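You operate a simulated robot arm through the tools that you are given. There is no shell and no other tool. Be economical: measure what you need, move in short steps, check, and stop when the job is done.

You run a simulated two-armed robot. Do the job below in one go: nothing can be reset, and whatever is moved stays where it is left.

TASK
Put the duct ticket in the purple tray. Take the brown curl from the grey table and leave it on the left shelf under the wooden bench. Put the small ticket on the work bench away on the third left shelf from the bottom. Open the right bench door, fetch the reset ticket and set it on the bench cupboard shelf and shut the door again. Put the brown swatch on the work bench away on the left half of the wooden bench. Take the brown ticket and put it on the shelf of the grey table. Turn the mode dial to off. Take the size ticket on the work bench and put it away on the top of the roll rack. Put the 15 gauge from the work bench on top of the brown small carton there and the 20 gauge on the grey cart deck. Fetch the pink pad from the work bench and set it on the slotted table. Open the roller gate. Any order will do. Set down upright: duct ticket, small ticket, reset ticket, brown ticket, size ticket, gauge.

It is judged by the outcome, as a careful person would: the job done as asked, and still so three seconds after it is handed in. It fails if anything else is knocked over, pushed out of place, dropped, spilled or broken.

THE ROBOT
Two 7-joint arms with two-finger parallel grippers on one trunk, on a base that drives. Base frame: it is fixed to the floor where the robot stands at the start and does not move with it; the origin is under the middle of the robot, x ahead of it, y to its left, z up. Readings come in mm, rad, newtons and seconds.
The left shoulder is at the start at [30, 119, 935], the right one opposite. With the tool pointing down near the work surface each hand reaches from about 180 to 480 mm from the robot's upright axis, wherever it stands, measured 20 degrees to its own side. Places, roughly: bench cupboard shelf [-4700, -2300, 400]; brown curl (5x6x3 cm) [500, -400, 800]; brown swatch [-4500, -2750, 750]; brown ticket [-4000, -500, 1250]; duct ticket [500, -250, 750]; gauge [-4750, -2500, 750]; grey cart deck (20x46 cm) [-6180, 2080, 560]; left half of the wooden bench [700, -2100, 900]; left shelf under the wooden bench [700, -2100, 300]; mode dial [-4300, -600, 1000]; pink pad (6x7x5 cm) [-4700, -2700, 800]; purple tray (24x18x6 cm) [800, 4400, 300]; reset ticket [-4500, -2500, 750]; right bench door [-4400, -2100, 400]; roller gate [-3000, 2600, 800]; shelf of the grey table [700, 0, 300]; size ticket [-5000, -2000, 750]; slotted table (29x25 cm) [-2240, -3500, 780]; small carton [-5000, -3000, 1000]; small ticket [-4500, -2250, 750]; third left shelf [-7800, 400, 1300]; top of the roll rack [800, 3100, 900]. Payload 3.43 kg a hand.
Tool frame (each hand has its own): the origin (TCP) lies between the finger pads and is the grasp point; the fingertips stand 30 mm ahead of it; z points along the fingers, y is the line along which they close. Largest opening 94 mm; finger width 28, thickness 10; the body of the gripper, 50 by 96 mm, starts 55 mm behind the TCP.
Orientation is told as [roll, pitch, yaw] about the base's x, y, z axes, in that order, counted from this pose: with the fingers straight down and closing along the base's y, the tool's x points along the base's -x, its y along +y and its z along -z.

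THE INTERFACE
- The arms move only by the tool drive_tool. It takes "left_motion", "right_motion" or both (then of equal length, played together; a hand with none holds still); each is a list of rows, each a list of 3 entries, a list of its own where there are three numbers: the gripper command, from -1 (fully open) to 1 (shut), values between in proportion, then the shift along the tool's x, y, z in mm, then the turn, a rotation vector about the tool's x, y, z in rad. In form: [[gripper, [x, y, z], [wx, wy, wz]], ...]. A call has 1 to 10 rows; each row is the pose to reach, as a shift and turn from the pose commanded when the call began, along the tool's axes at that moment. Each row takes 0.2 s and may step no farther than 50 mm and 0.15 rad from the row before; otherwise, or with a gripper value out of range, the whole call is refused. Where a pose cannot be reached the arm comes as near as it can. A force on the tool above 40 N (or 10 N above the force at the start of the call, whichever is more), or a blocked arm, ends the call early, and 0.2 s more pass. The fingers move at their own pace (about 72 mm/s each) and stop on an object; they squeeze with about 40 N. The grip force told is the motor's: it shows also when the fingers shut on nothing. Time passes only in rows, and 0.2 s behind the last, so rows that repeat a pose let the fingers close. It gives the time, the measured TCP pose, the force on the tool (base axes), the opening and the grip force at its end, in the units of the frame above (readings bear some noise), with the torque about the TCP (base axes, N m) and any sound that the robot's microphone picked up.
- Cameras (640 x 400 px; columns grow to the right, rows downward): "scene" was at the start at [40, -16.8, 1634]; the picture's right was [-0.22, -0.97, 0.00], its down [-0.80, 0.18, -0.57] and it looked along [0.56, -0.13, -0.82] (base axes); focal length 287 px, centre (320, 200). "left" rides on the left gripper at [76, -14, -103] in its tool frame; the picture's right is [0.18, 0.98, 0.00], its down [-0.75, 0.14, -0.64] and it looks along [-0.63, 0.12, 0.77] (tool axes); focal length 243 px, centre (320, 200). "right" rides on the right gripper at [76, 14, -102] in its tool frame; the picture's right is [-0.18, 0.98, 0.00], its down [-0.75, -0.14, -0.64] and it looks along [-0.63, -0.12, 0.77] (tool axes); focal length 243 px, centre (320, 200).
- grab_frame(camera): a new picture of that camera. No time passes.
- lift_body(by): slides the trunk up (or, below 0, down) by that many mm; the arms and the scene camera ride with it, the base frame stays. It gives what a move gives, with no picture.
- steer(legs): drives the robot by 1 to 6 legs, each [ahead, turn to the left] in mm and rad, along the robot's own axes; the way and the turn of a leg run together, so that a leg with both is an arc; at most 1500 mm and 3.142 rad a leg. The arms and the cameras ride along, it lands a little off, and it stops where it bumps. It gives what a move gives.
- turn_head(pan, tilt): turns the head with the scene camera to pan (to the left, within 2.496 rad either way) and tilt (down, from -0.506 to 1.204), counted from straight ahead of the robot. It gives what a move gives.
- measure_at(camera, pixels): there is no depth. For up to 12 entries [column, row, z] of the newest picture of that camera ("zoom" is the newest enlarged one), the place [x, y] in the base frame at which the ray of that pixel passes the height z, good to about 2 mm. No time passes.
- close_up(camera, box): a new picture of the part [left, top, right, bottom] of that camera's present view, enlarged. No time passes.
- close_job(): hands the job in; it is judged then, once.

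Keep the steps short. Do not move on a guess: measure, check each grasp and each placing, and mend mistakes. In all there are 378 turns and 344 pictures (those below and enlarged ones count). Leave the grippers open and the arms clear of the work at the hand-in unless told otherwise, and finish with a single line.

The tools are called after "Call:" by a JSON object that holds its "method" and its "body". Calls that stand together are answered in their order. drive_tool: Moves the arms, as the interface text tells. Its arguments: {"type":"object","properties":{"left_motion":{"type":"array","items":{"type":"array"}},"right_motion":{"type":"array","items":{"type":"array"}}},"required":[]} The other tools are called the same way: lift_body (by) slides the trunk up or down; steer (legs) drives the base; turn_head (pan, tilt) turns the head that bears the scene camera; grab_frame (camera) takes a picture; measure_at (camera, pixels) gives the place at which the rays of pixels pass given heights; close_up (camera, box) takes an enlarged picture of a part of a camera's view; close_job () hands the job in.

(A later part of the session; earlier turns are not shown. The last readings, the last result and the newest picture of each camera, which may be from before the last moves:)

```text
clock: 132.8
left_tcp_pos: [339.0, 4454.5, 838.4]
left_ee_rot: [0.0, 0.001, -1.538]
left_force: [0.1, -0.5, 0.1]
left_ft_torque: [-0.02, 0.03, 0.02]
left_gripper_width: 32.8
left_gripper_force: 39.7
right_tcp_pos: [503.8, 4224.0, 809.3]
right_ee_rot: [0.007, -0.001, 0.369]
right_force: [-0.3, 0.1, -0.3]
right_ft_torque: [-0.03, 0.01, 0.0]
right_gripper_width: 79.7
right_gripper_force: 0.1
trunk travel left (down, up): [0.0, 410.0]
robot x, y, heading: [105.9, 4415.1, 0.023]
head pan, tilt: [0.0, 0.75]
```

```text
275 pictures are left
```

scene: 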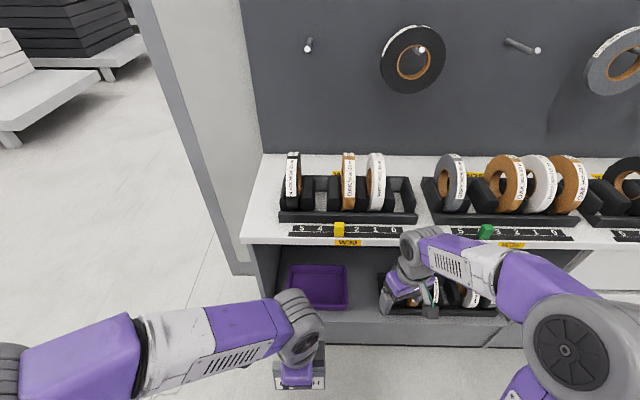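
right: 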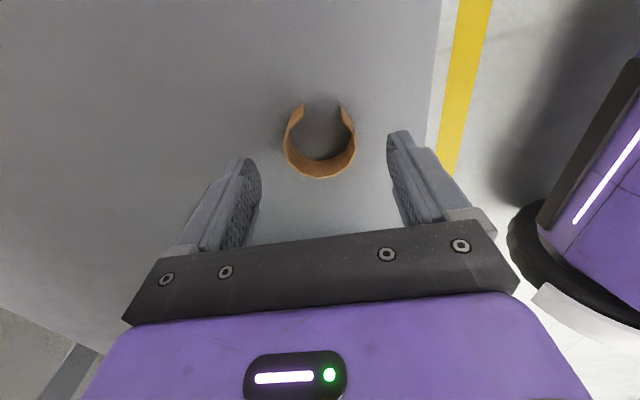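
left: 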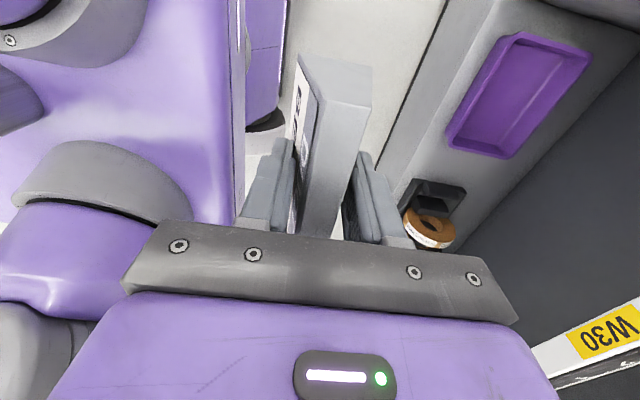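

Ticket still held (32.7 mm, slipped slightly lower). Tray is at ≈(796, 4377). I retract the right hand, shift the robot 215 mm to its right, and face the rack again.

Call:
{"method": "drive_tool", "body": {"right_motion": [[-0.7, [45, 17, 0], [0, 0, 0]], [-0.7, [90, 34, 0], [0, 0, 0]], [-0.7, [140, 54, 0], [0, 0, 0]], [-0.7, [140, 54, 0], [0, 0, 0]]]}}

Call:
{"method": "steer", "body": {"legs": [[0, -1.594], [215, 0], [0, 1.571]]}}

Call:
{"method": "drive_tool", "body": {"left_motion": [[1, [0, 0, 45], [0, 0, 0]], [1, [0, 0, 90], [0, 0, 0]], [1, [0, 0, 135], [0, 0, 0]], [1, [0, 20, 175], [0, 0, 0]], [1, [0, 50, 210], [0, 0, 0]], [1, [0, 80, 245], [0, 0, 0]], [1, [0, 110, 280], [0, 0, 0]], [1, [0, 140, 315], [0, 0, 0]], [1, [0, 170, 350], [0, 0, 0]], [1, [0, 200, 385], [0, 0, 0]]]}}

Call:
{"method": "grab_frame", "body": {"camera": "scene"}}

Call:
{"method": "grab_frame", "body": {"camera": "left"}}

```text
refused: row 3 steps farther than a row can; nothing moved
```

```text
clock: 142.2
left_tcp_pos: [342.4, 4233.1, 839.0]
left_ee_rot: [0.001, 0.001, -1.568]
left_force: [0.0, -0.6, 0.1]
left_ft_torque: [0.02, 0.0, -0.02]
left_gripper_width: 31.9
left_gripper_force: 39.7
right_tcp_pos: [499.9, 3997.9, 808.2]
right_ee_rot: [0.007, -0.001, 0.34]
right_force: [-0.2, 0.2, -0.2]
right_ft_torque: [0.02, 0.02, -0.01]
right_gripper_width: 80.1
right_gripper_force: 0.1
trunk travel left (down, up): [0.0, 410.0]
robot x, y, heading: [108.0, 4196.2, -0.011]
head pan, tilt: [0.0, 0.75]
```

```text
clock: 144.3
left_tcp_pos: [545.3, 4233.1, 451.6]
left_ee_rot: [0.0, 0.001, -1.571]
left_force: [-0.1, -0.1, -0.7]
left_ft_torque: [0.0, 0.0, -0.01]
left_gripper_width: 32.0
left_gripper_force: 40.2
right_tcp_pos: [498.5, 3996.8, 809.2]
right_ee_rot: [0.006, 0.0, 0.339]
right_force: [-0.9, 0.5, -1.3]
right_ft_torque: [0.05, 0.01, -0.01]
right_gripper_width: 80.0
right_gripper_force: 0.0
trunk travel left (down, up): [0.0, 410.0]
robot x, y, heading: [108.8, 4197.6, -0.01]
head pan, tilt: [0.0, 0.75]
```

```text
274 pictures are left
```

scene: 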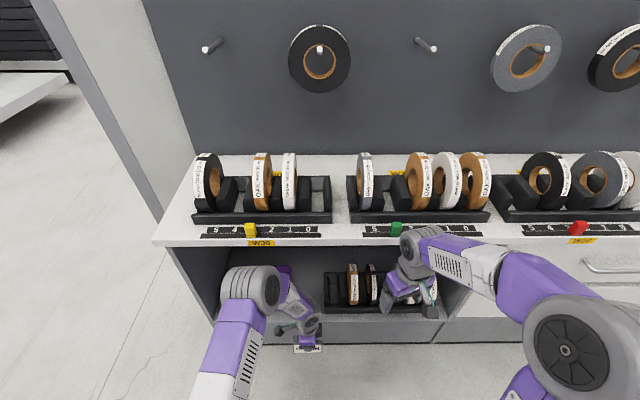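

```text
273 pictures are left
```

left: 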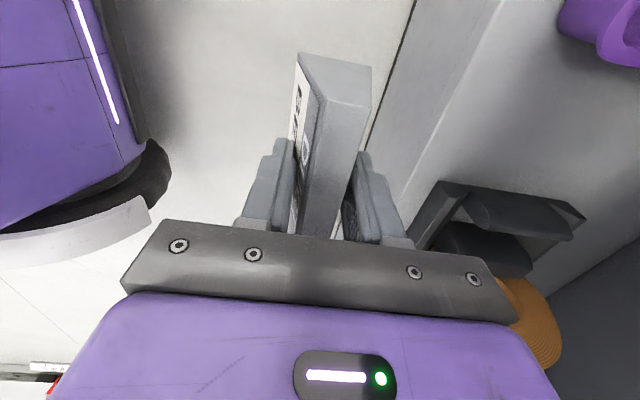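

Now left hand left 145 and forward 75; right hand retracts.

Call:
{"method": "drive_tool", "body": {"left_motion": [[1, [35, 15, 0], [0, 0, 0]], [1, [70, 30, 0], [0, 0, 0]], [1, [105, 45, 0], [0, 0, 0]], [1, [145, 60, 0], [0, 0, 0]], [1, [145, 75, 0], [0, 0, 0]], [1, [145, 75, 0], [0, 0, 0]]], "right_motion": [[-0.7, [30, 10, 0], [0, 0, 0]], [-0.7, [60, 20, 0], [0, 0, 0]], [-0.7, [90, 30, 0], [0, 0, 0]], [-0.7, [115, 40, 0], [0, 0, 0]], [-0.7, [141, 50, 0], [0, 0, 0]], [-0.7, [141, 50, 0], [0, 0, 0]]]}}

Call:
{"method": "grab_frame", "body": {"camera": "scene"}}

Call:
{"method": "grab_frame", "body": {"camera": "left"}}

```text
clock: 145.8
left_tcp_pos: [619.1, 4380.3, 452.7]
left_ee_rot: [0.001, 0.001, -1.571]
left_force: [0.4, 0.0, -0.4]
left_ft_torque: [-0.01, -0.04, 0.01]
left_gripper_width: 31.7
left_gripper_force: 40.0
right_tcp_pos: [349.3, 3998.2, 808.6]
right_ee_rot: [0.007, 0.0, 0.339]
right_force: [-0.3, 0.9, 0.4]
right_ft_torque: [0.04, 0.0, 0.0]
right_gripper_width: 80.0
right_gripper_force: 0.1
trunk travel left (down, up): [0.0, 410.0]
robot x, y, heading: [104.9, 4197.9, -0.006]
head pan, tilt: [0.0, 0.75]
```

```text
272 pictures are left
```

scene: 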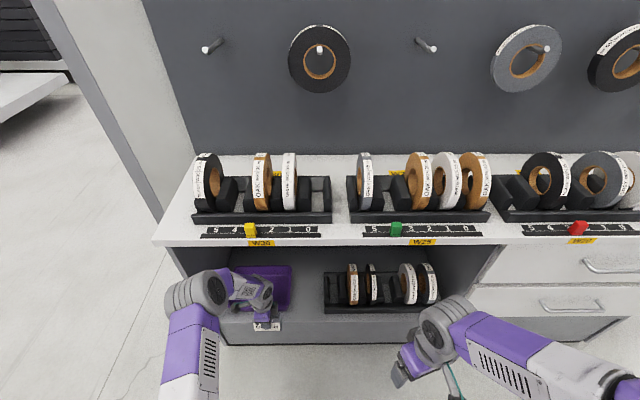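

```text
271 pictures are left
```

left: 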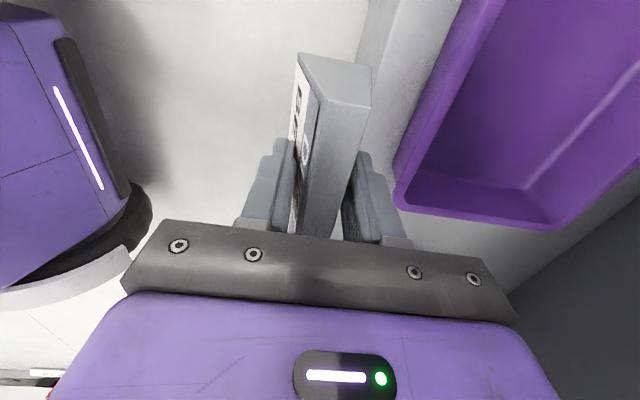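

Call:
{"method": "measure_at", "body": {"camera": "left", "pixels": [[400, 207, 300], [400, 207, 330], [400, 207, 360], [566, 226, 300], [566, 226, 330], [566, 226, 360]]}}

Call:
{"method": "close_up", "body": {"camera": "scene", "box": [160, 240, 340, 352]}}

Call:
{"method": "measure_at", "body": {"camera": "scene", "pixels": [[290, 307, 300], [290, 307, 330], [290, 307, 360], [292, 266, 300], [292, 266, 330], [292, 266, 360], [230, 265, 330], [225, 310, 330]]}}

```text
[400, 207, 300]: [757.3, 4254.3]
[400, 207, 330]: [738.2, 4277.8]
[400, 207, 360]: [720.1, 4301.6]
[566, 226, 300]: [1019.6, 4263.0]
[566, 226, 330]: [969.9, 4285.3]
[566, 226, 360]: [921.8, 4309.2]
```

```text
3.56 times, centred on (250, 296) of scene
```

zoom: 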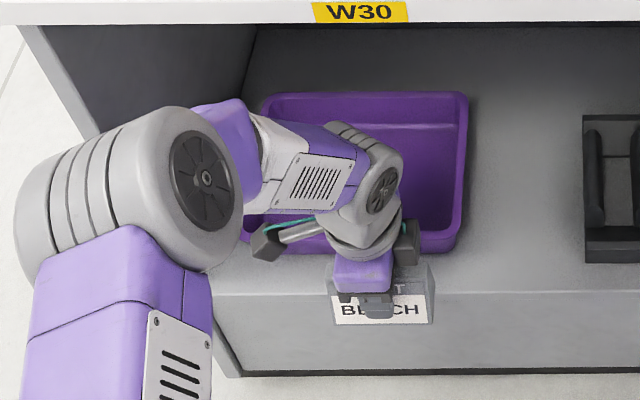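

```text
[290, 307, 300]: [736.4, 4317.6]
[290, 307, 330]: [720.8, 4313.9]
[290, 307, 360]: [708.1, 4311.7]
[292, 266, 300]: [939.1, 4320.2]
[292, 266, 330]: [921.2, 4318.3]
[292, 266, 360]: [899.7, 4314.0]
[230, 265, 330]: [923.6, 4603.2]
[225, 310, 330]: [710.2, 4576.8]
```

Call:
{"method": "measure_at", "body": {"camera": "scene", "pixels": [[205, 270, 550], [205, 270, 650], [205, 270, 750], [220, 247, 780], [220, 247, 830], [225, 275, 550], [225, 275, 650]]}}

```text
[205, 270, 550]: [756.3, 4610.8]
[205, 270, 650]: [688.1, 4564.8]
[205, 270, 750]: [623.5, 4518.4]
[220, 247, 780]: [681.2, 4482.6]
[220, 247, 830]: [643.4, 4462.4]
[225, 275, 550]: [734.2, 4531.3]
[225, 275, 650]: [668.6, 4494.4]
```

Call:
{"method": "measure_at", "body": {"camera": "scene", "pixels": [[227, 345, 230], [227, 345, 200], [222, 325, 310], [158, 245, 780], [175, 249, 760], [250, 247, 780], [205, 292, 650], [210, 300, 600], [265, 285, 600]]}}

```text
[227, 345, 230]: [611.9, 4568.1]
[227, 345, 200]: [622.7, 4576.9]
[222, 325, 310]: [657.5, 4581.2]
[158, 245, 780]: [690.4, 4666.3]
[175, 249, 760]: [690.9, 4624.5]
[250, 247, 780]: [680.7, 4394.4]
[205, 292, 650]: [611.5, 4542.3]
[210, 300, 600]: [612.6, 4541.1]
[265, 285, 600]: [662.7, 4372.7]
```

Elbow would graze the rack's end panel. I shift the robot 100 mm to its right and reach more to the left, so the elbow stays farther back.

Call:
{"method": "steer", "body": {"legs": [[-120, 0], [0, -1.565], [105, 0], [0, 1.571], [115, 0]]}}

Call:
{"method": "drive_tool", "body": {"left_motion": [[1, [30, 0, -5], [0, 0, 0]], [1, [60, 0, -10], [0, 0, 0]], [1, [90, 0, -15], [0, 0, 0]], [1, [105, 0, -15], [0, 0, 0]], [1, [105, 0, -15], [0, 0, 0]]]}}

Call:
{"method": "grab_frame", "body": {"camera": "scene"}}

Call:
{"method": "grab_frame", "body": {"camera": "left"}}

```text
clock: 156.2
left_tcp_pos: [605.2, 4298.7, 452.7]
left_ee_rot: [0.001, 0.001, -1.528]
left_force: [0.0, -0.2, 0.7]
left_ft_torque: [0.02, 0.01, -0.02]
left_gripper_width: 31.1
left_gripper_force: 40.0
right_tcp_pos: [351.6, 3906.4, 808.0]
right_ee_rot: [0.006, 0.0, 0.378]
right_force: [1.0, -0.4, -0.4]
right_ft_torque: [-0.04, 0.03, -0.02]
right_gripper_width: 79.9
right_gripper_force: 0.0
trunk travel left (down, up): [0.0, 410.0]
robot x, y, heading: [102.0, 4093.8, 0.029]
head pan, tilt: [0.0, 0.75]
```

```text
clock: 157.4
left_tcp_pos: [600.2, 4403.0, 467.1]
left_ee_rot: [0.0, 0.001, -1.528]
left_force: [0.1, 0.6, -0.1]
left_ft_torque: [-0.01, 0.0, 0.02]
left_gripper_width: 31.1
left_gripper_force: 40.1
right_tcp_pos: [351.5, 3906.2, 808.8]
right_ee_rot: [0.007, -0.001, 0.379]
right_force: [0.4, -0.1, -0.6]
right_ft_torque: [-0.01, 0.0, 0.01]
right_gripper_width: 80.0
right_gripper_force: 0.1
trunk travel left (down, up): [0.0, 410.0]
robot x, y, heading: [99.9, 4098.7, 0.032]
head pan, tilt: [0.0, 0.75]
```

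```text
269 pictures are left
```

scene: 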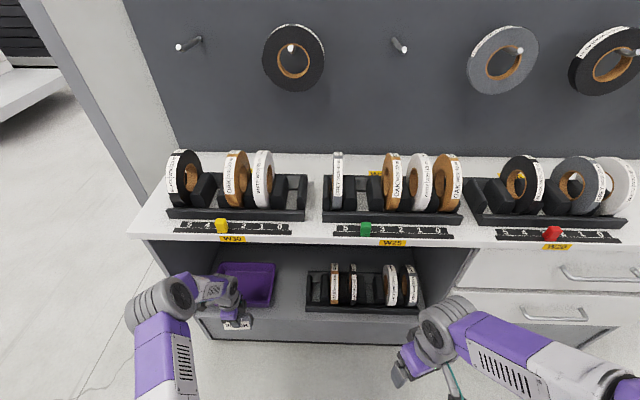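

```text
268 pictures are left
```

left: 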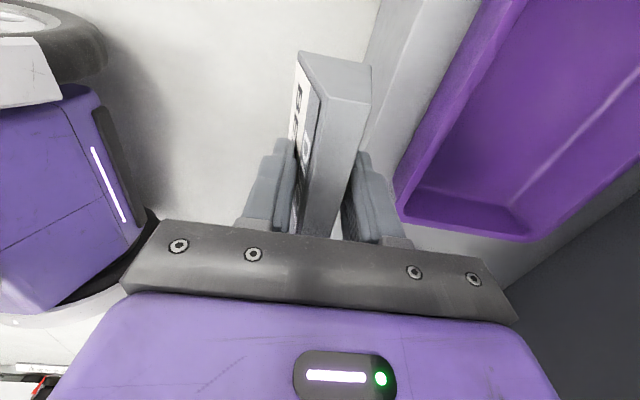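

Call:
{"method": "drive_tool", "body": {"left_motion": [[1, [-3, 30, 0], [0, 0, 0.04]], [1, [-6, 60, 0], [0, 0, 0.04]], [1, [-8, 85, 0], [0, 0, 0.04]], [1, [-8, 85, 0], [0, 0, 0.04]]]}}

Call:
{"method": "grab_frame", "body": {"camera": "scene"}}

Call:
{"method": "close_up", "body": {"camera": "scene", "box": [100, 230, 300, 355]}}

```text
clock: 158.4
left_tcp_pos: [685.8, 4397.4, 466.8]
left_ee_rot: [0.001, 0.0, -1.569]
left_force: [-0.2, -0.5, -0.9]
left_ft_torque: [0.02, 0.0, -0.01]
left_gripper_width: 30.9
left_gripper_force: 40.3
right_tcp_pos: [351.9, 3905.3, 808.5]
right_ee_rot: [0.006, 0.0, 0.38]
right_force: [-0.5, 0.0, -0.4]
right_ft_torque: [-0.01, -0.02, -0.01]
right_gripper_width: 80.1
right_gripper_force: 0.0
trunk travel left (down, up): [0.0, 410.0]
robot x, y, heading: [102.4, 4095.9, 0.031]
head pan, tilt: [0.0, 0.75]
```

```text
267 pictures are left
```

scene: 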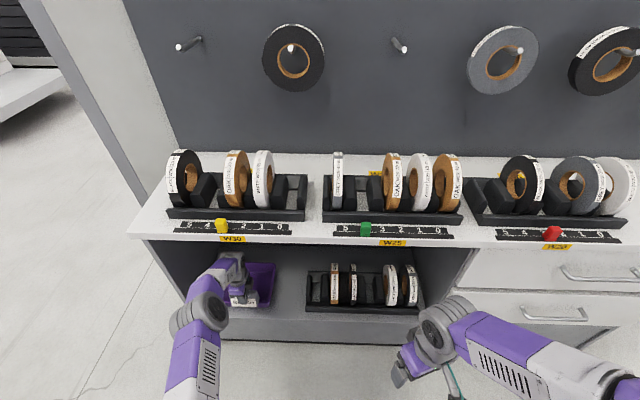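

```text
3.20 times, centred on (200, 292) of scene
```

zoom: 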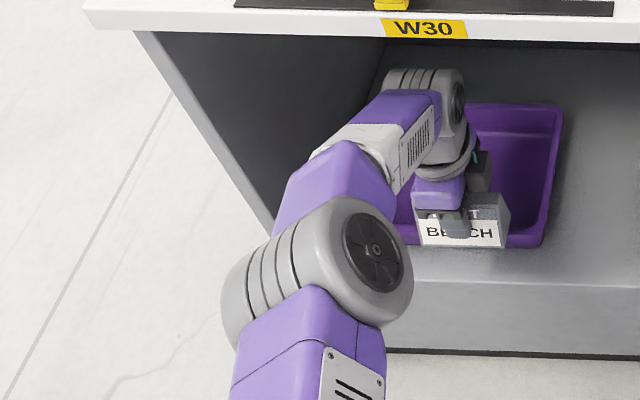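

Call:
{"method": "measure_at", "body": {"camera": "scene", "pixels": [[200, 305, 550], [200, 305, 650], [222, 340, 60], [222, 340, 150], [146, 240, 770]]}}

Call:
{"method": "steer", "body": {"legs": [[70, 0]]}}

Call:
{"method": "grab_frame", "body": {"camera": "scene"}}

Call:
{"method": "grab_frame", "body": {"camera": "left"}}

```text
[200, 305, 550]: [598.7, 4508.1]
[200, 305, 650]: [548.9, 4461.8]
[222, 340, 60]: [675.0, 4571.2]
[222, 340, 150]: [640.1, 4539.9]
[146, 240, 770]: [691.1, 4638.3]
```

```text
clock: 159.4
left_tcp_pos: [756.1, 4399.9, 467.5]
left_ee_rot: [0.0, 0.001, -1.57]
left_force: [0.7, -0.3, -0.7]
left_ft_torque: [0.01, 0.0, -0.02]
left_gripper_width: 31.1
left_gripper_force: 39.7
right_tcp_pos: [421.5, 3908.4, 808.5]
right_ee_rot: [0.008, -0.001, 0.378]
right_force: [-0.1, -0.1, -0.1]
right_ft_torque: [0.02, -0.01, 0.03]
right_gripper_width: 80.0
right_gripper_force: 0.1
trunk travel left (down, up): [0.0, 410.0]
robot x, y, heading: [171.0, 4098.1, 0.029]
head pan, tilt: [0.0, 0.75]
```

```text
265 pictures are left
```

scene: 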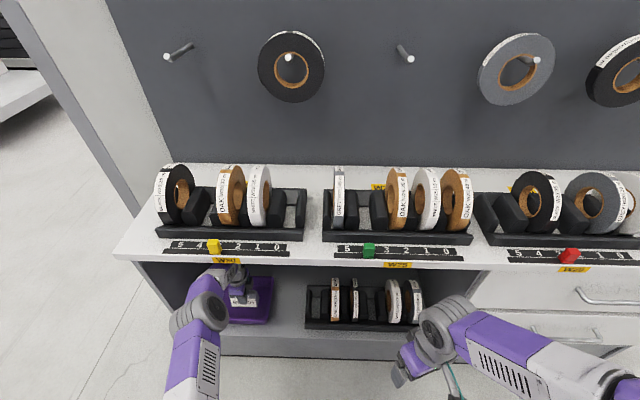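

```text
264 pictures are left
```

left: 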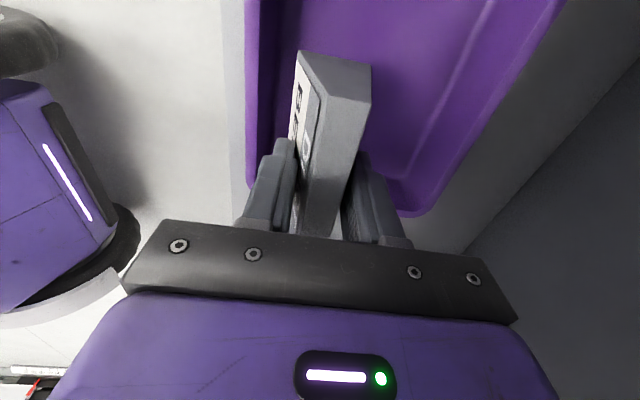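

Call:
{"method": "measure_at", "body": {"camera": "left", "pixels": [[248, 120, 370], [405, 215, 370], [560, 10, 370], [262, 100, 370], [385, 175, 320], [455, 90, 320], [268, 80, 320]]}}

Call:
{"method": "close_up", "body": {"camera": "left", "box": [220, 0, 580, 225]}}

```text
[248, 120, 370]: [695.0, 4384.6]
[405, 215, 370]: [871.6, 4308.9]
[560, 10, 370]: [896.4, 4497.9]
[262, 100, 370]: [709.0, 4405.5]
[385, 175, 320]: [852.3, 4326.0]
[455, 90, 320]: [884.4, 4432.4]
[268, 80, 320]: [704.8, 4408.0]
```

```text
1.78 times, centred on (400, 112) of left
```

zoom: 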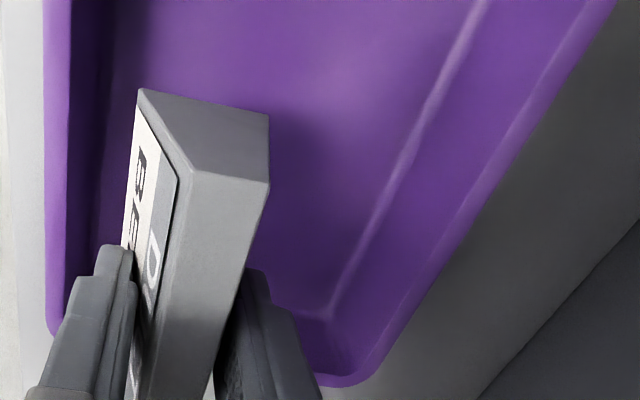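

Tray inner floor ≈ x 720–875. Drive 40 forward, shift 12 left, lower to just above contact.

Call:
{"method": "steer", "body": {"legs": [[40, 0]]}}

Call:
{"method": "drive_tool", "body": {"left_motion": [[1, [12, 0, 20], [0, 0, 0]], [1, [12, 0, 40], [0, 0, 0]], [1, [12, 0, 60], [0, 0, 0]], [1, [12, 0, 72], [0, 0, 0]], [1, [12, 0, 80], [0, 0, 0]], [1, [12, 0, 84], [0, 0, 0]], [1, [12, 0, 84], [0, 0, 0]]]}}

Call:
{"method": "grab_frame", "body": {"camera": "left"}}

Call:
{"method": "close_up", "body": {"camera": "scene", "box": [120, 230, 320, 355]}}

```text
clock: 160.3
left_tcp_pos: [795.9, 4401.2, 466.2]
left_ee_rot: [-0.001, -0.003, -1.569]
left_force: [-0.2, 0.4, -0.1]
left_ft_torque: [0.01, -0.01, -0.02]
left_gripper_width: 31.0
left_gripper_force: 40.0
right_tcp_pos: [461.3, 3910.4, 809.0]
right_ee_rot: [0.007, -0.001, 0.381]
right_force: [0.3, -0.3, 0.2]
right_ft_torque: [0.01, 0.03, 0.01]
right_gripper_width: 80.1
right_gripper_force: 0.0
trunk travel left (down, up): [0.0, 410.0]
robot x, y, heading: [213.0, 4097.3, 0.034]
head pan, tilt: [0.0, 0.75]
```

```text
clock: 161.9
left_tcp_pos: [776.0, 4405.5, 395.9]
left_ee_rot: [0.0, 0.001, -1.569]
left_force: [0.0, 0.4, 0.8]
left_ft_torque: [0.0, 0.01, -0.01]
left_gripper_width: 31.0
left_gripper_force: 40.0
left hand out of reach, approached as far as the arm can: row 2, 3, 4, 5, 6, 7
right_tcp_pos: [461.2, 3910.0, 809.5]
right_ee_rot: [0.007, -0.002, 0.379]
right_force: [-0.1, -0.4, -0.1]
right_ft_torque: [0.0, -0.01, 0.02]
right_gripper_width: 79.7
right_gripper_force: 0.0
trunk travel left (down, up): [0.0, 410.0]
robot x, y, heading: [211.3, 4098.6, 0.027]
head pan, tilt: [0.0, 0.75]
```

```text
262 pictures are left
```

left: 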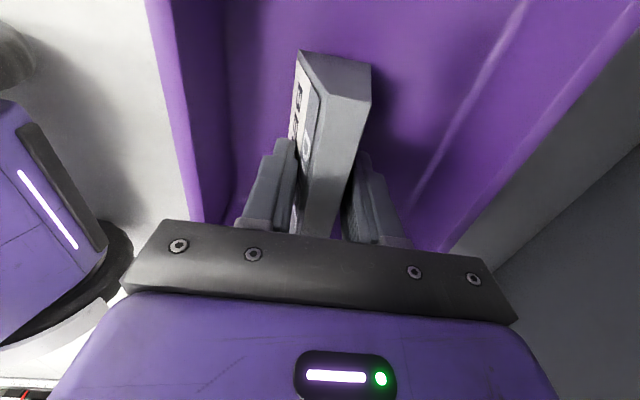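

```text
3.20 times, centred on (220, 292) of scene
```

zoom: 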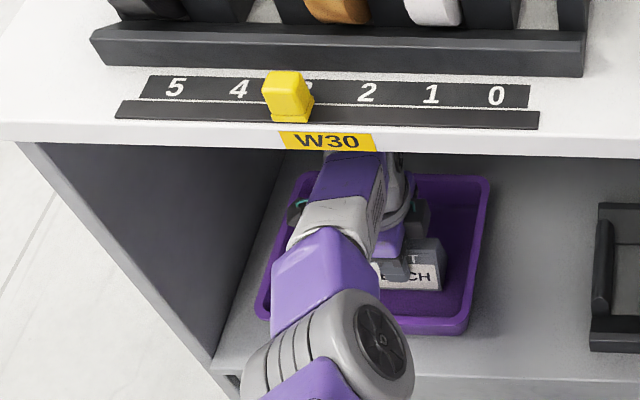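

Arm at the end of its reach; drive 40 closer and lower further.

Call:
{"method": "steer", "body": {"legs": [[45, 0]]}}

Call:
{"method": "drive_tool", "body": {"left_motion": [[1, [0, -12, 2], [0, 0, 0]], [1, [0, -22, 10], [0, 0, 0]], [1, [0, -22, 14], [0, 0, 0]], [1, [0, -22, 17], [0, 0, 0]], [1, [0, -22, 19], [0, 0, 0]]]}}

Call:
{"method": "grab_frame", "body": {"camera": "left"}}

Call:
{"method": "close_up", "body": {"camera": "scene", "box": [120, 230, 320, 355]}}

```text
clock: 162.8
left_tcp_pos: [823.1, 4407.9, 395.7]
left_ee_rot: [0.0, 0.0, -1.57]
left_force: [0.2, 0.7, -0.4]
left_ft_torque: [0.03, -0.01, -0.01]
left_gripper_width: 30.9
left_gripper_force: 40.1
right_tcp_pos: [506.8, 3910.2, 808.4]
right_ee_rot: [0.008, -0.001, 0.379]
right_force: [0.4, 0.0, 0.2]
right_ft_torque: [-0.02, 0.02, 0.02]
right_gripper_width: 80.0
right_gripper_force: 0.0
trunk travel left (down, up): [0.0, 410.0]
robot x, y, heading: [255.9, 4102.5, 0.03]
head pan, tilt: [0.0, 0.75]
```

```text
clock: 163.8
left_tcp_pos: [813.7, 4411.3, 383.8]
left_ee_rot: [0.014, 0.003, -1.565]
left_force: [-4.2, -1.9, 17.5]
left_ft_torque: [-0.3, 0.19, 0.0]
left_gripper_width: 30.6
left_gripper_force: 40.4
left hand out of reach, approached as far as the arm can: row 1, 2, 3, 4
right_tcp_pos: [505.6, 3909.8, 808.5]
right_ee_rot: [0.007, -0.004, 0.378]
right_force: [-0.4, -0.3, -0.2]
right_ft_torque: [0.0, 0.01, 0.01]
right_gripper_width: 79.9
right_gripper_force: 0.1
trunk travel left (down, up): [0.0, 410.0]
robot x, y, heading: [253.7, 4099.7, 0.029]
head pan, tilt: [0.0, 0.75]
stopped in row 4 (left hand): the force on the tool passed its limit at 43 N (the readings are from after the stop); the commanded pose is now the measured one
```

```text
260 pictures are left
```

left: 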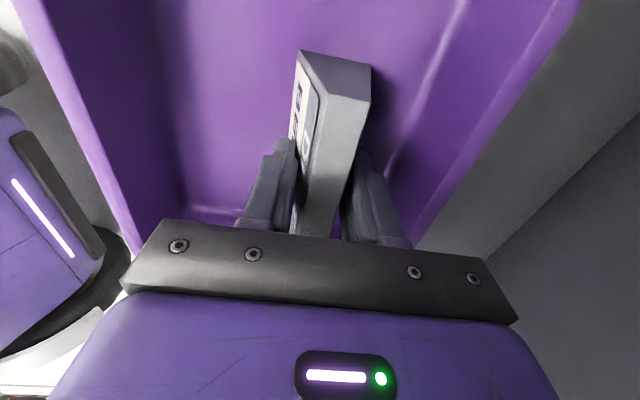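

```text
3.20 times, centred on (220, 292) of scene
```

zoom: 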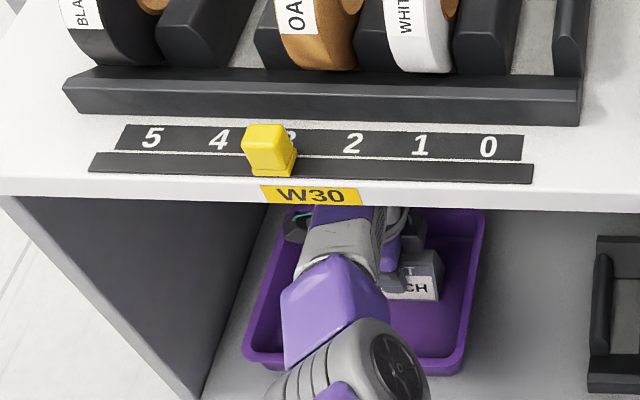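

Contact felt (17 N upward), the ticket stands on the tray floor. Open gradually and rise.

Call:
{"method": "drive_tool", "body": {"left_motion": [[0.2, [0, 0, 0], [0, 0, 0]], [0.0, [0, 0, 0], [0, 0, 0]], [-0.3, [0, 0, 0], [0, 0, 0]], [-0.3, [0, 0, 0], [0, 0, 0]], [-0.3, [0, 0, -15], [0, 0, 0]], [-0.3, [0, 0, -40], [0, 0, 0]], [-0.3, [0, 0, -75], [0, 0, 0]], [-0.3, [0, 0, -75], [0, 0, 0]]]}}

Call:
{"method": "grab_frame", "body": {"camera": "left"}}

```text
clock: 165.6
left_tcp_pos: [843.0, 4409.0, 445.5]
left_ee_rot: [0.008, 0.003, -1.569]
left_force: [0.6, 0.4, -0.5]
left_ft_torque: [-0.01, 0.02, -0.05]
left_gripper_width: 60.9
left_gripper_force: 0.1
left hand out of reach, approached as far as the arm can: row 5, 6, 7, 8
right_tcp_pos: [508.0, 3910.8, 808.6]
right_ee_rot: [0.006, -0.001, 0.38]
right_force: [0.6, 0.3, -0.1]
right_ft_torque: [-0.01, -0.03, 0.0]
right_gripper_width: 79.9
right_gripper_force: 0.0
trunk travel left (down, up): [0.0, 410.0]
robot x, y, heading: [254.1, 4100.5, 0.031]
head pan, tilt: [0.0, 0.75]
```

```text
258 pictures are left
```

left: 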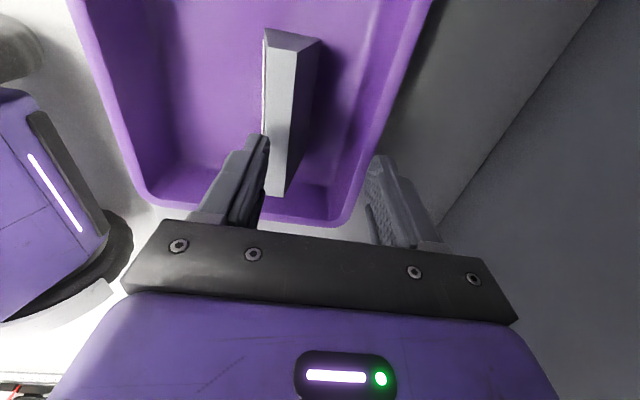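

Ticket stands in the tray, fingers above it. Back off 300 mm and check.

Call:
{"method": "steer", "body": {"legs": [[-300, 0]]}}

Call:
{"method": "close_up", "body": {"camera": "scene", "box": [120, 200, 320, 325]}}

```text
clock: 167.6
left_tcp_pos: [545.9, 4399.1, 445.2]
left_ee_rot: [0.009, 0.002, -1.571]
left_force: [0.0, 0.2, 0.3]
left_ft_torque: [-0.02, -0.03, 0.02]
left_gripper_width: 61.1
left_gripper_force: 0.1
right_tcp_pos: [206.3, 3900.3, 808.3]
right_ee_rot: [0.007, -0.002, 0.373]
right_force: [-0.9, 0.6, 0.4]
right_ft_torque: [-0.02, -0.02, -0.01]
right_gripper_width: 80.1
right_gripper_force: 0.0
trunk travel left (down, up): [0.0, 410.0]
robot x, y, heading: [-39.5, 4091.8, 0.024]
head pan, tilt: [0.0, 0.75]
```

```text
3.20 times, centred on (220, 262) of scene
```

zoom: 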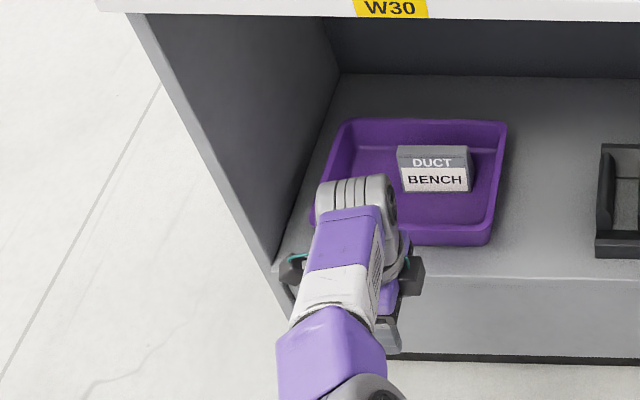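

Duct ticket placed upright. Raise the left hand to a travel pose, turn towards the roller gate side and look.

Call:
{"method": "drive_tool", "body": {"left_motion": [[-0.3, [0, -27, -40], [0, 0, -0.15]], [-0.3, [-15, -54, -80], [0, 0, -0.3]], [-0.3, [-30, -81, -120], [0, 0, -0.45]], [-0.3, [-45, -108, -160], [0, 0, -0.6]], [-0.3, [-60, -135, -200], [0, 0, -0.75]], [-0.3, [-75, -162, -238], [0, 0, -0.9]], [-0.3, [-90, -189, -275], [0, 0, -1.05]], [-0.3, [-105, -216, -312], [0, 0, -1.2]], [-0.3, [-120, -243, -349], [0, 0, -1.35]], [-0.3, [-120, -260, -385], [0, 0, -1.5]]]}}

Call:
{"method": "steer", "body": {"legs": [[0, 2.4]]}}

Call:
{"method": "turn_head", "body": {"pan": 0.6, "tilt": 0.35}}

Call:
{"method": "grab_frame", "body": {"camera": "scene"}}

```text
refused: row 2 steps farther than a row can; nothing moved
```

```text
clock: 173.6
left_tcp_pos: [-671.5, 4296.2, 445.4]
left_ee_rot: [0.008, 0.002, 0.778]
left_force: [-0.3, 0.6, -0.5]
left_ft_torque: [0.0, 0.01, 0.02]
left_gripper_width: 61.1
left_gripper_force: 0.0
right_tcp_pos: [-80.8, 4403.8, 808.4]
right_ee_rot: [0.009, 0.0, 2.723]
right_force: [-0.7, -0.2, 0.3]
right_ft_torque: [-0.03, 0.03, -0.01]
right_gripper_width: 80.2
right_gripper_force: 0.1
trunk travel left (down, up): [0.0, 410.0]
robot x, y, heading: [-41.2, 4095.0, 2.373]
head pan, tilt: [0.0, 0.75]
```

```text
clock: 174.6
left_tcp_pos: [-672.2, 4294.7, 444.8]
left_ee_rot: [0.008, 0.002, 0.778]
left_force: [-0.6, 0.9, 0.5]
left_ft_torque: [-0.01, 0.02, 0.03]
left_gripper_width: 60.9
left_gripper_force: 0.1
right_tcp_pos: [-80.2, 4403.5, 807.4]
right_ee_rot: [0.007, 0.001, 2.723]
right_force: [0.3, 0.0, -0.7]
right_ft_torque: [-0.02, 0.0, 0.03]
right_gripper_width: 80.2
right_gripper_force: 0.0
trunk travel left (down, up): [0.0, 410.0]
robot x, y, heading: [-43.5, 4092.0, 2.371]
head pan, tilt: [0.6, 0.351]
```

```text
256 pictures are left
```

scene: 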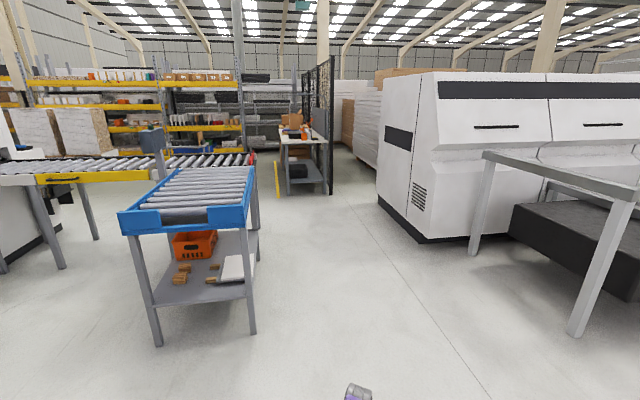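

The yellow item at (95,178) is in the gate's direction. Enlarge it.

Call:
{"method": "close_up", "body": {"camera": "scene", "box": [0, 120, 280, 295]}}

Call:
{"method": "turn_head", "body": {"pan": 1.2, "tilt": 0.35}}

Call:
{"method": "grab_frame", "body": {"camera": "scene"}}

```text
2.29 times, centred on (140, 208) of scene
```

zoom: 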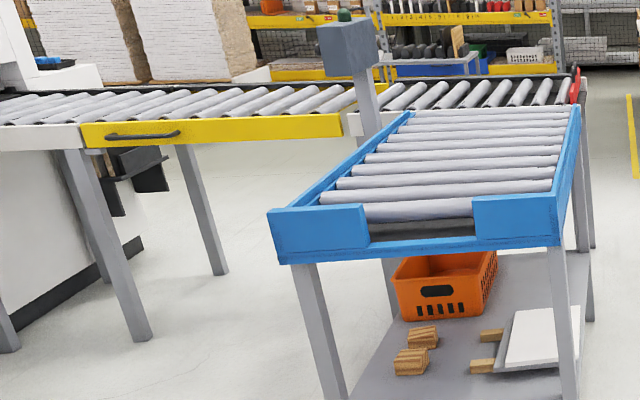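

```text
clock: 175.6
left_tcp_pos: [-672.4, 4296.1, 445.5]
left_ee_rot: [0.007, 0.002, 0.78]
left_force: [-0.3, 0.0, -0.2]
left_ft_torque: [-0.01, 0.0, 0.0]
left_gripper_width: 61.0
left_gripper_force: 0.0
right_tcp_pos: [-79.7, 4403.2, 809.5]
right_ee_rot: [0.008, -0.001, 2.721]
right_force: [0.0, -0.2, -1.0]
right_ft_torque: [-0.01, -0.01, -0.03]
right_gripper_width: 80.0
right_gripper_force: 0.1
trunk travel left (down, up): [0.0, 410.0]
robot x, y, heading: [-42.0, 4087.6, 2.375]
head pan, tilt: [1.201, 0.351]
```

```text
254 pictures are left
```

scene: 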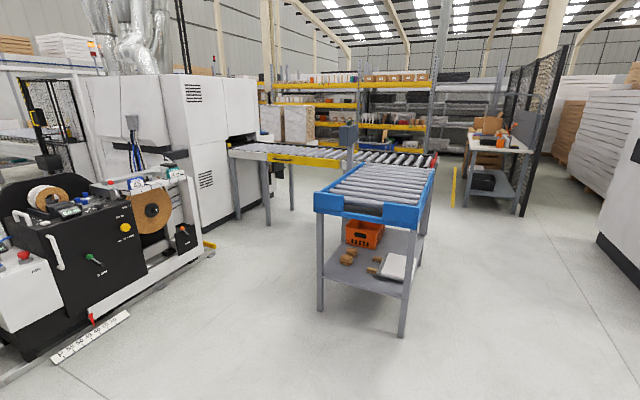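

Call:
{"method": "measure_at", "body": {"camera": "scene", "pixels": [[268, 158, 800], [340, 164, 800], [232, 152, 800], [267, 226, 0], [238, 207, 0], [293, 210, 0], [321, 310, 0], [401, 336, 0], [414, 263, 0], [205, 255, 0], [280, 159, 780]]}}

Call:
{"method": "close_up", "body": {"camera": "scene", "box": [210, 110, 370, 210]}}

```text
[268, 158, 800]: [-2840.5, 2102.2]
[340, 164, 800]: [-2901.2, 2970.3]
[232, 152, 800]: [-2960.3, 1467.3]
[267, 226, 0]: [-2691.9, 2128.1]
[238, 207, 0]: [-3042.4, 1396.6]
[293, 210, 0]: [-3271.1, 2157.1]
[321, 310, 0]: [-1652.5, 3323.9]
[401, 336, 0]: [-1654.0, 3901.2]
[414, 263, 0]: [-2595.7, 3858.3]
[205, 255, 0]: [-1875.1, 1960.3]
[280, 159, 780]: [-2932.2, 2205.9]
```

```text
4.00 times, centred on (290, 160) of scene
```

zoom: 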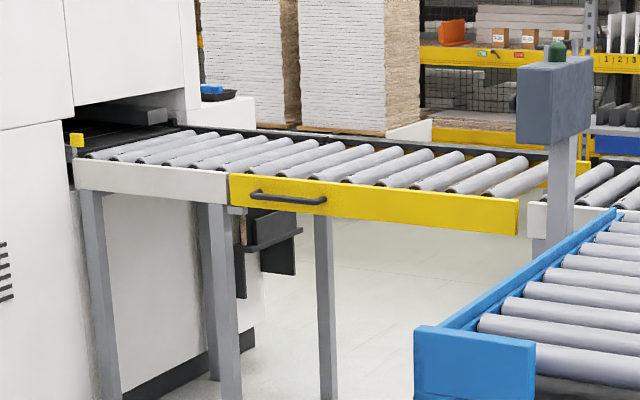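

Gate spans y≈2130 (handle end) to ≈2970 (post end) along x≈−2850. First bring the left hand up to a travel pose.

Call:
{"method": "drive_tool", "body": {"left_motion": [[-0.3, [0, -25, -38], [0, 0, -0.14]], [-0.3, [-12, -50, -76], [0, 0, -0.28]], [-0.3, [-24, -75, -114], [0, 0, -0.42]], [-0.3, [-36, -100, -152], [0, 0, -0.56]], [-0.3, [-48, -125, -190], [0, 0, -0.7]], [-0.3, [-60, -150, -228], [0, 0, -0.85]], [-0.3, [-72, -175, -266], [0, 0, -1.0]], [-0.3, [-84, -200, -304], [0, 0, -1.15]], [-0.3, [-96, -225, -342], [0, 0, -1.3]], [-0.3, [-108, -250, -380], [0, 0, -1.45]]]}}

Call:
{"method": "turn_head", "body": {"pan": 0.0, "tilt": 0.45}}

Call:
{"method": "steer", "body": {"legs": [[0, 1.4], [1100, 0]]}}

Call:
{"method": "grab_frame", "body": {"camera": "scene"}}

```text
clock: 177.8
left_tcp_pos: [-609.1, 4380.7, 905.1]
left_ee_rot: [0.005, -0.009, 2.231]
left_force: [-0.5, 0.2, -0.5]
left_ft_torque: [0.03, 0.02, 0.02]
left_gripper_width: 61.4
left_gripper_force: 0.0
left hand out of reach, approached as far as the arm can: row 1, 2, 3, 4, 5, 6, 7, 8, 9, 10
right_tcp_pos: [-79.6, 4402.5, 810.1]
right_ee_rot: [0.007, -0.002, 2.723]
right_force: [1.1, -0.2, 0.0]
right_ft_torque: [0.0, 0.0, 0.0]
right_gripper_width: 79.8
right_gripper_force: 0.0
trunk travel left (down, up): [0.0, 410.0]
robot x, y, heading: [-44.0, 4092.2, 2.378]
head pan, tilt: [1.201, 0.351]
```

```text
clock: 179.2
left_tcp_pos: [-610.8, 4380.3, 905.0]
left_ee_rot: [0.001, -0.008, 2.23]
left_force: [0.5, 0.1, -0.2]
left_ft_torque: [-0.01, 0.0, 0.0]
left_gripper_width: 60.9
left_gripper_force: 0.0
right_tcp_pos: [-80.9, 4402.5, 808.0]
right_ee_rot: [0.006, 0.0, 2.724]
right_force: [0.7, 0.0, 0.7]
right_ft_torque: [-0.01, 0.02, -0.02]
right_gripper_width: 80.1
right_gripper_force: 0.0
trunk travel left (down, up): [0.0, 410.0]
robot x, y, heading: [-39.3, 4091.2, 2.378]
head pan, tilt: [0.0, 0.45]
```

```text
clock: 188.3
left_tcp_pos: [-1338.1, 2945.5, 904.7]
left_ee_rot: [0.003, -0.006, -2.679]
left_force: [0.0, -0.3, 0.1]
left_ft_torque: [0.01, -0.04, -0.02]
left_gripper_width: 61.2
left_gripper_force: 0.1
right_tcp_pos: [-1257.2, 3469.7, 808.1]
right_ee_rot: [0.008, -0.001, -2.182]
right_force: [0.6, -0.5, -0.8]
right_ft_torque: [-0.02, -0.01, 0.01]
right_gripper_width: 79.8
right_gripper_force: 0.1
trunk travel left (down, up): [0.0, 410.0]
robot x, y, heading: [-943.4, 3446.2, -2.531]
head pan, tilt: [0.0, 0.45]
```

```text
252 pictures are left
```

scene: 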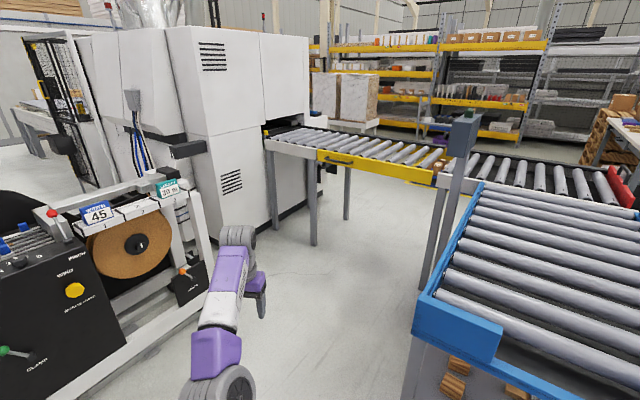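

Call:
{"method": "close_up", "body": {"camera": "scene", "box": [260, 100, 500, 250]}}

Call:
{"method": "measure_at", "body": {"camera": "scene", "pixels": [[318, 161, 780], [432, 183, 780], [340, 163, 760], [313, 245, 0], [346, 220, 0], [422, 290, 0], [437, 295, 0], [450, 180, 800], [416, 306, 750], [220, 245, 0]]}}

```text
2.67 times, centred on (380, 175) of scene
```

zoom: 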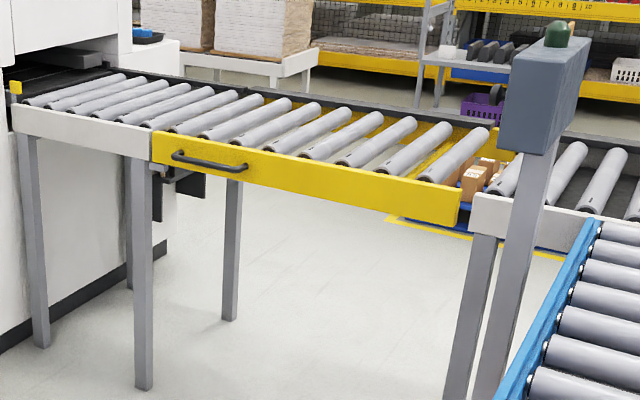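

```text
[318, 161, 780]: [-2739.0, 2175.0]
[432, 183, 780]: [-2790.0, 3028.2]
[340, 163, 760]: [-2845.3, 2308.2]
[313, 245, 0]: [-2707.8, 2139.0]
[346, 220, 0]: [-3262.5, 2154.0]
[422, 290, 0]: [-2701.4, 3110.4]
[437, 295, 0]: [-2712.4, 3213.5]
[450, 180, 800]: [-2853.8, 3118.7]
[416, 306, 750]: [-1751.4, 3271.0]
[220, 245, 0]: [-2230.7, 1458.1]
```

Drive around the blue cart to stand ~550 mm in front of the gate.

Call:
{"method": "steer", "body": {"legs": [[0, 0.35], [971, 0], [0, -0.7], [650, 0], [0, -0.26]]}}

Call:
{"method": "turn_head", "body": {"pan": 0.0, "tilt": 0.55}}

Call:
{"method": "grab_frame", "body": {"camera": "scene"}}

```text
clock: 199.5
left_tcp_pos: [-2671.8, 2174.4, 904.0]
left_ee_rot: [-0.001, 0.02, -3.051]
left_force: [4.9, 0.7, 1.5]
left_ft_torque: [0.12, -0.07, -0.18]
left_gripper_width: 61.6
left_gripper_force: 0.2
right_tcp_pos: [-2414.7, 2634.7, 808.3]
right_ee_rot: [0.007, 0.0, -2.547]
right_force: [0.5, -0.3, -0.5]
right_ft_torque: [-0.01, 0.02, -0.02]
right_gripper_width: 79.8
right_gripper_force: 0.1
trunk travel left (down, up): [0.0, 410.0]
robot x, y, heading: [-2129.4, 2498.2, -2.892]
head pan, tilt: [0.0, 0.45]
stopped in leg 4: the force on the tool passed its limit at 50 N (the readings are from after the stop); the commanded pose is now the measured one
```

```text
clock: 200.2
left_tcp_pos: [-2671.9, 2174.2, 904.4]
left_ee_rot: [0.002, 0.018, -3.052]
left_force: [7.8, 2.2, 1.1]
left_ft_torque: [0.14, -0.15, -0.29]
left_gripper_width: 61.6
left_gripper_force: 0.8
right_tcp_pos: [-2415.5, 2634.7, 808.5]
right_ee_rot: [0.007, -0.001, -2.548]
right_force: [0.3, 0.0, 0.2]
right_ft_torque: [0.04, 0.02, -0.01]
right_gripper_width: 80.1
right_gripper_force: 0.1
trunk travel left (down, up): [0.0, 410.0]
robot x, y, heading: [-2132.6, 2503.4, -2.896]
head pan, tilt: [0.0, 0.55]
```

```text
250 pictures are left
```

scene: 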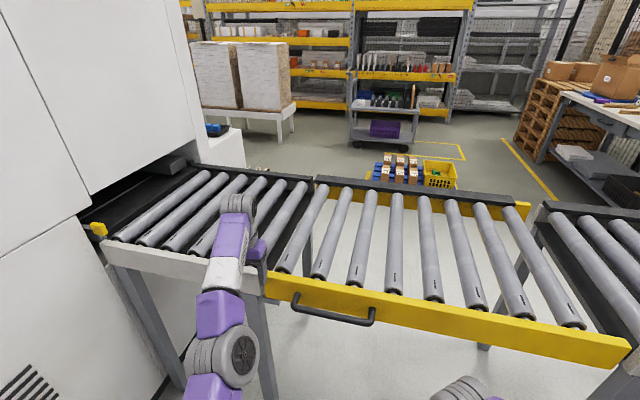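

The left hand touched the conveyor front. Back off 150, then look.

Call:
{"method": "steer", "body": {"legs": [[-170, 0]]}}

Call:
{"method": "grab_frame", "body": {"camera": "scene"}}

Call:
{"method": "close_up", "body": {"camera": "scene", "box": [180, 120, 620, 395]}}

```text
clock: 201.7
left_tcp_pos: [-2505.1, 2215.3, 903.2]
left_ee_rot: [0.003, 0.018, -3.047]
left_force: [0.2, 0.3, 0.0]
left_ft_torque: [0.03, 0.05, -0.02]
left_gripper_width: 61.0
left_gripper_force: 0.0
right_tcp_pos: [-2248.5, 2674.6, 809.6]
right_ee_rot: [0.007, -0.002, -2.544]
right_force: [1.0, 1.1, -0.1]
right_ft_torque: [0.02, -0.02, 0.01]
right_gripper_width: 79.7
right_gripper_force: 0.0
trunk travel left (down, up): [0.0, 410.0]
robot x, y, heading: [-1963.3, 2540.2, -2.891]
head pan, tilt: [0.0, 0.55]
```

```text
249 pictures are left
```

scene: 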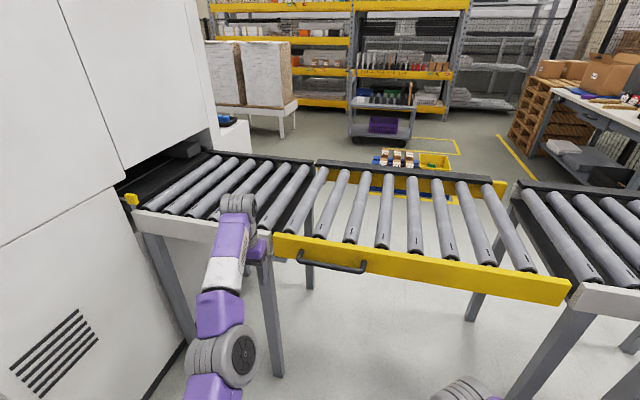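

```text
1.45 times, centred on (400, 258) of scene
```

zoom: 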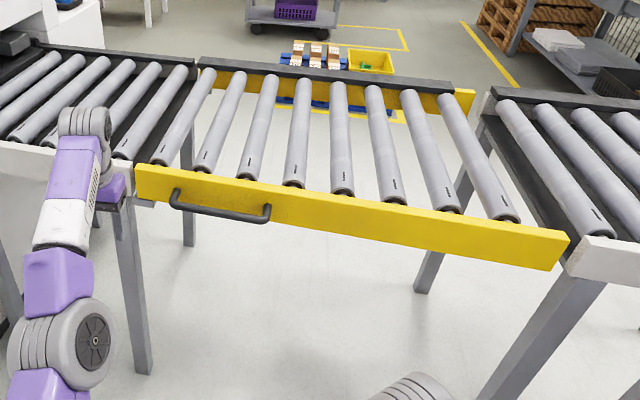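

Call:
{"method": "steer", "body": {"legs": [[0, -0.25]]}}

Call:
{"method": "drive_tool", "body": {"left_motion": [[-0.5, [20, 0, 0], [0, 0, 0.12]], [-0.5, [40, 0, 0], [0, 0, 0.24]], [-0.5, [60, 0, 0], [0, 0, 0.36]], [-0.5, [80, 0, 0], [0, 0, 0.5]], [-0.5, [100, 0, 0], [0, 0, 0.65]], [-0.5, [110, 0, 0], [0, 0, 0.8]], [-0.5, [110, 0, 0], [0, 0, 0.95]], [-0.5, [110, 0, 0], [0, 0, 1.1]], [-0.5, [110, 0, 0], [0, 0, 1.25]], [-0.5, [110, 0, 0], [0, 0, 1.4]]]}}

Call:
{"method": "grab_frame", "body": {"camera": "left"}}

Call:
{"method": "grab_frame", "body": {"camera": "scene"}}

```text
clock: 202.9
left_tcp_pos: [-2570.3, 2359.0, 904.0]
left_ee_rot: [0.001, 0.022, 2.982]
left_force: [-0.6, 0.3, 1.3]
left_ft_torque: [0.01, -0.01, 0.04]
left_gripper_width: 60.9
left_gripper_force: 0.1
right_tcp_pos: [-2207.7, 2742.5, 808.0]
right_ee_rot: [0.008, -0.001, -2.799]
right_force: [-0.6, 0.1, -0.2]
right_ft_torque: [-0.02, -0.03, -0.02]
right_gripper_width: 79.7
right_gripper_force: 0.0
trunk travel left (down, up): [0.0, 410.0]
robot x, y, heading: [-1964.8, 2545.4, 3.138]
head pan, tilt: [0.0, 0.55]
```

```text
clock: 205.1
left_tcp_pos: [-2558.6, 2335.0, 933.3]
left_ee_rot: [-0.018, 0.003, 1.582]
left_force: [-0.9, 0.0, -0.3]
left_ft_torque: [0.03, 0.07, 0.0]
left_gripper_width: 70.6
left_gripper_force: 0.0
left hand out of reach, approached as far as the arm can: row 1, 2, 3, 4, 5, 6, 7, 8, 9, 10
right_tcp_pos: [-2206.5, 2742.3, 807.9]
right_ee_rot: [0.008, 0.0, -2.798]
right_force: [-0.6, -0.9, 0.5]
right_ft_torque: [0.01, 0.0, 0.01]
right_gripper_width: 79.8
right_gripper_force: 0.0
trunk travel left (down, up): [0.0, 410.0]
robot x, y, heading: [-1964.3, 2540.3, 3.141]
head pan, tilt: [0.0, 0.55]
```

```text
247 pictures are left
```

left: 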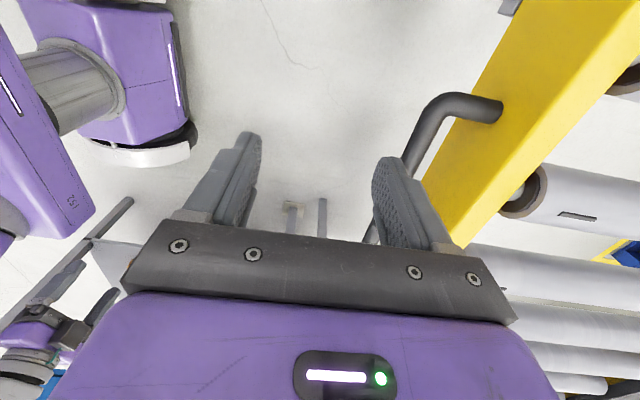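

```text
246 pictures are left
```

scene: 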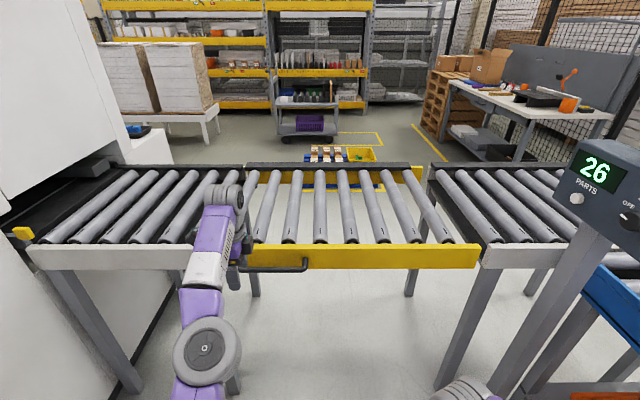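

Call:
{"method": "measure_at", "body": {"camera": "left", "pixels": [[430, 115, 720], [430, 115, 760], [430, 115, 800], [400, 170, 720], [400, 170, 760], [400, 170, 800]]}}

Call:
{"method": "measure_at", "body": {"camera": "scene", "pixels": [[275, 270, 720], [275, 270, 760], [275, 270, 800], [306, 264, 760], [480, 268, 740], [480, 246, 800]]}}

Call:
{"method": "close_up", "body": {"camera": "scene", "box": [220, 200, 500, 320]}}

```text
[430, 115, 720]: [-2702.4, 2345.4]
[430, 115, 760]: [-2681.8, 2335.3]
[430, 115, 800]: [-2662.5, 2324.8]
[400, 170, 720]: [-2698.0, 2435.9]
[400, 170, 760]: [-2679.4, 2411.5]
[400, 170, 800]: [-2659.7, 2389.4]
```

```text
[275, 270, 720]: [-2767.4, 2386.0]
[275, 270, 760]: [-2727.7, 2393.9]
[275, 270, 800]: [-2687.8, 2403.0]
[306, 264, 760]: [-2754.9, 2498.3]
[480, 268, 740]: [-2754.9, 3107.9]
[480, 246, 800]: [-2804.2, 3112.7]
```

```text
2.29 times, centred on (360, 260) of scene
```

zoom: 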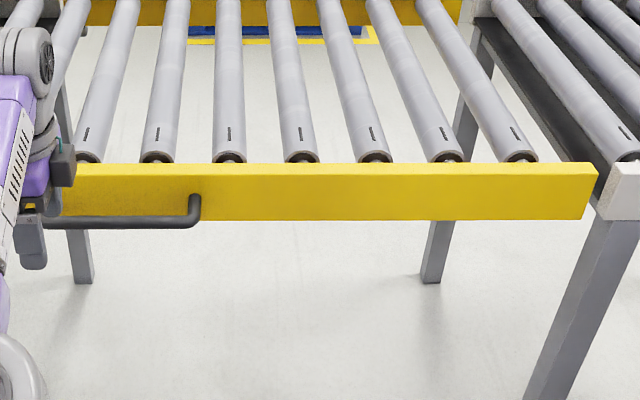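

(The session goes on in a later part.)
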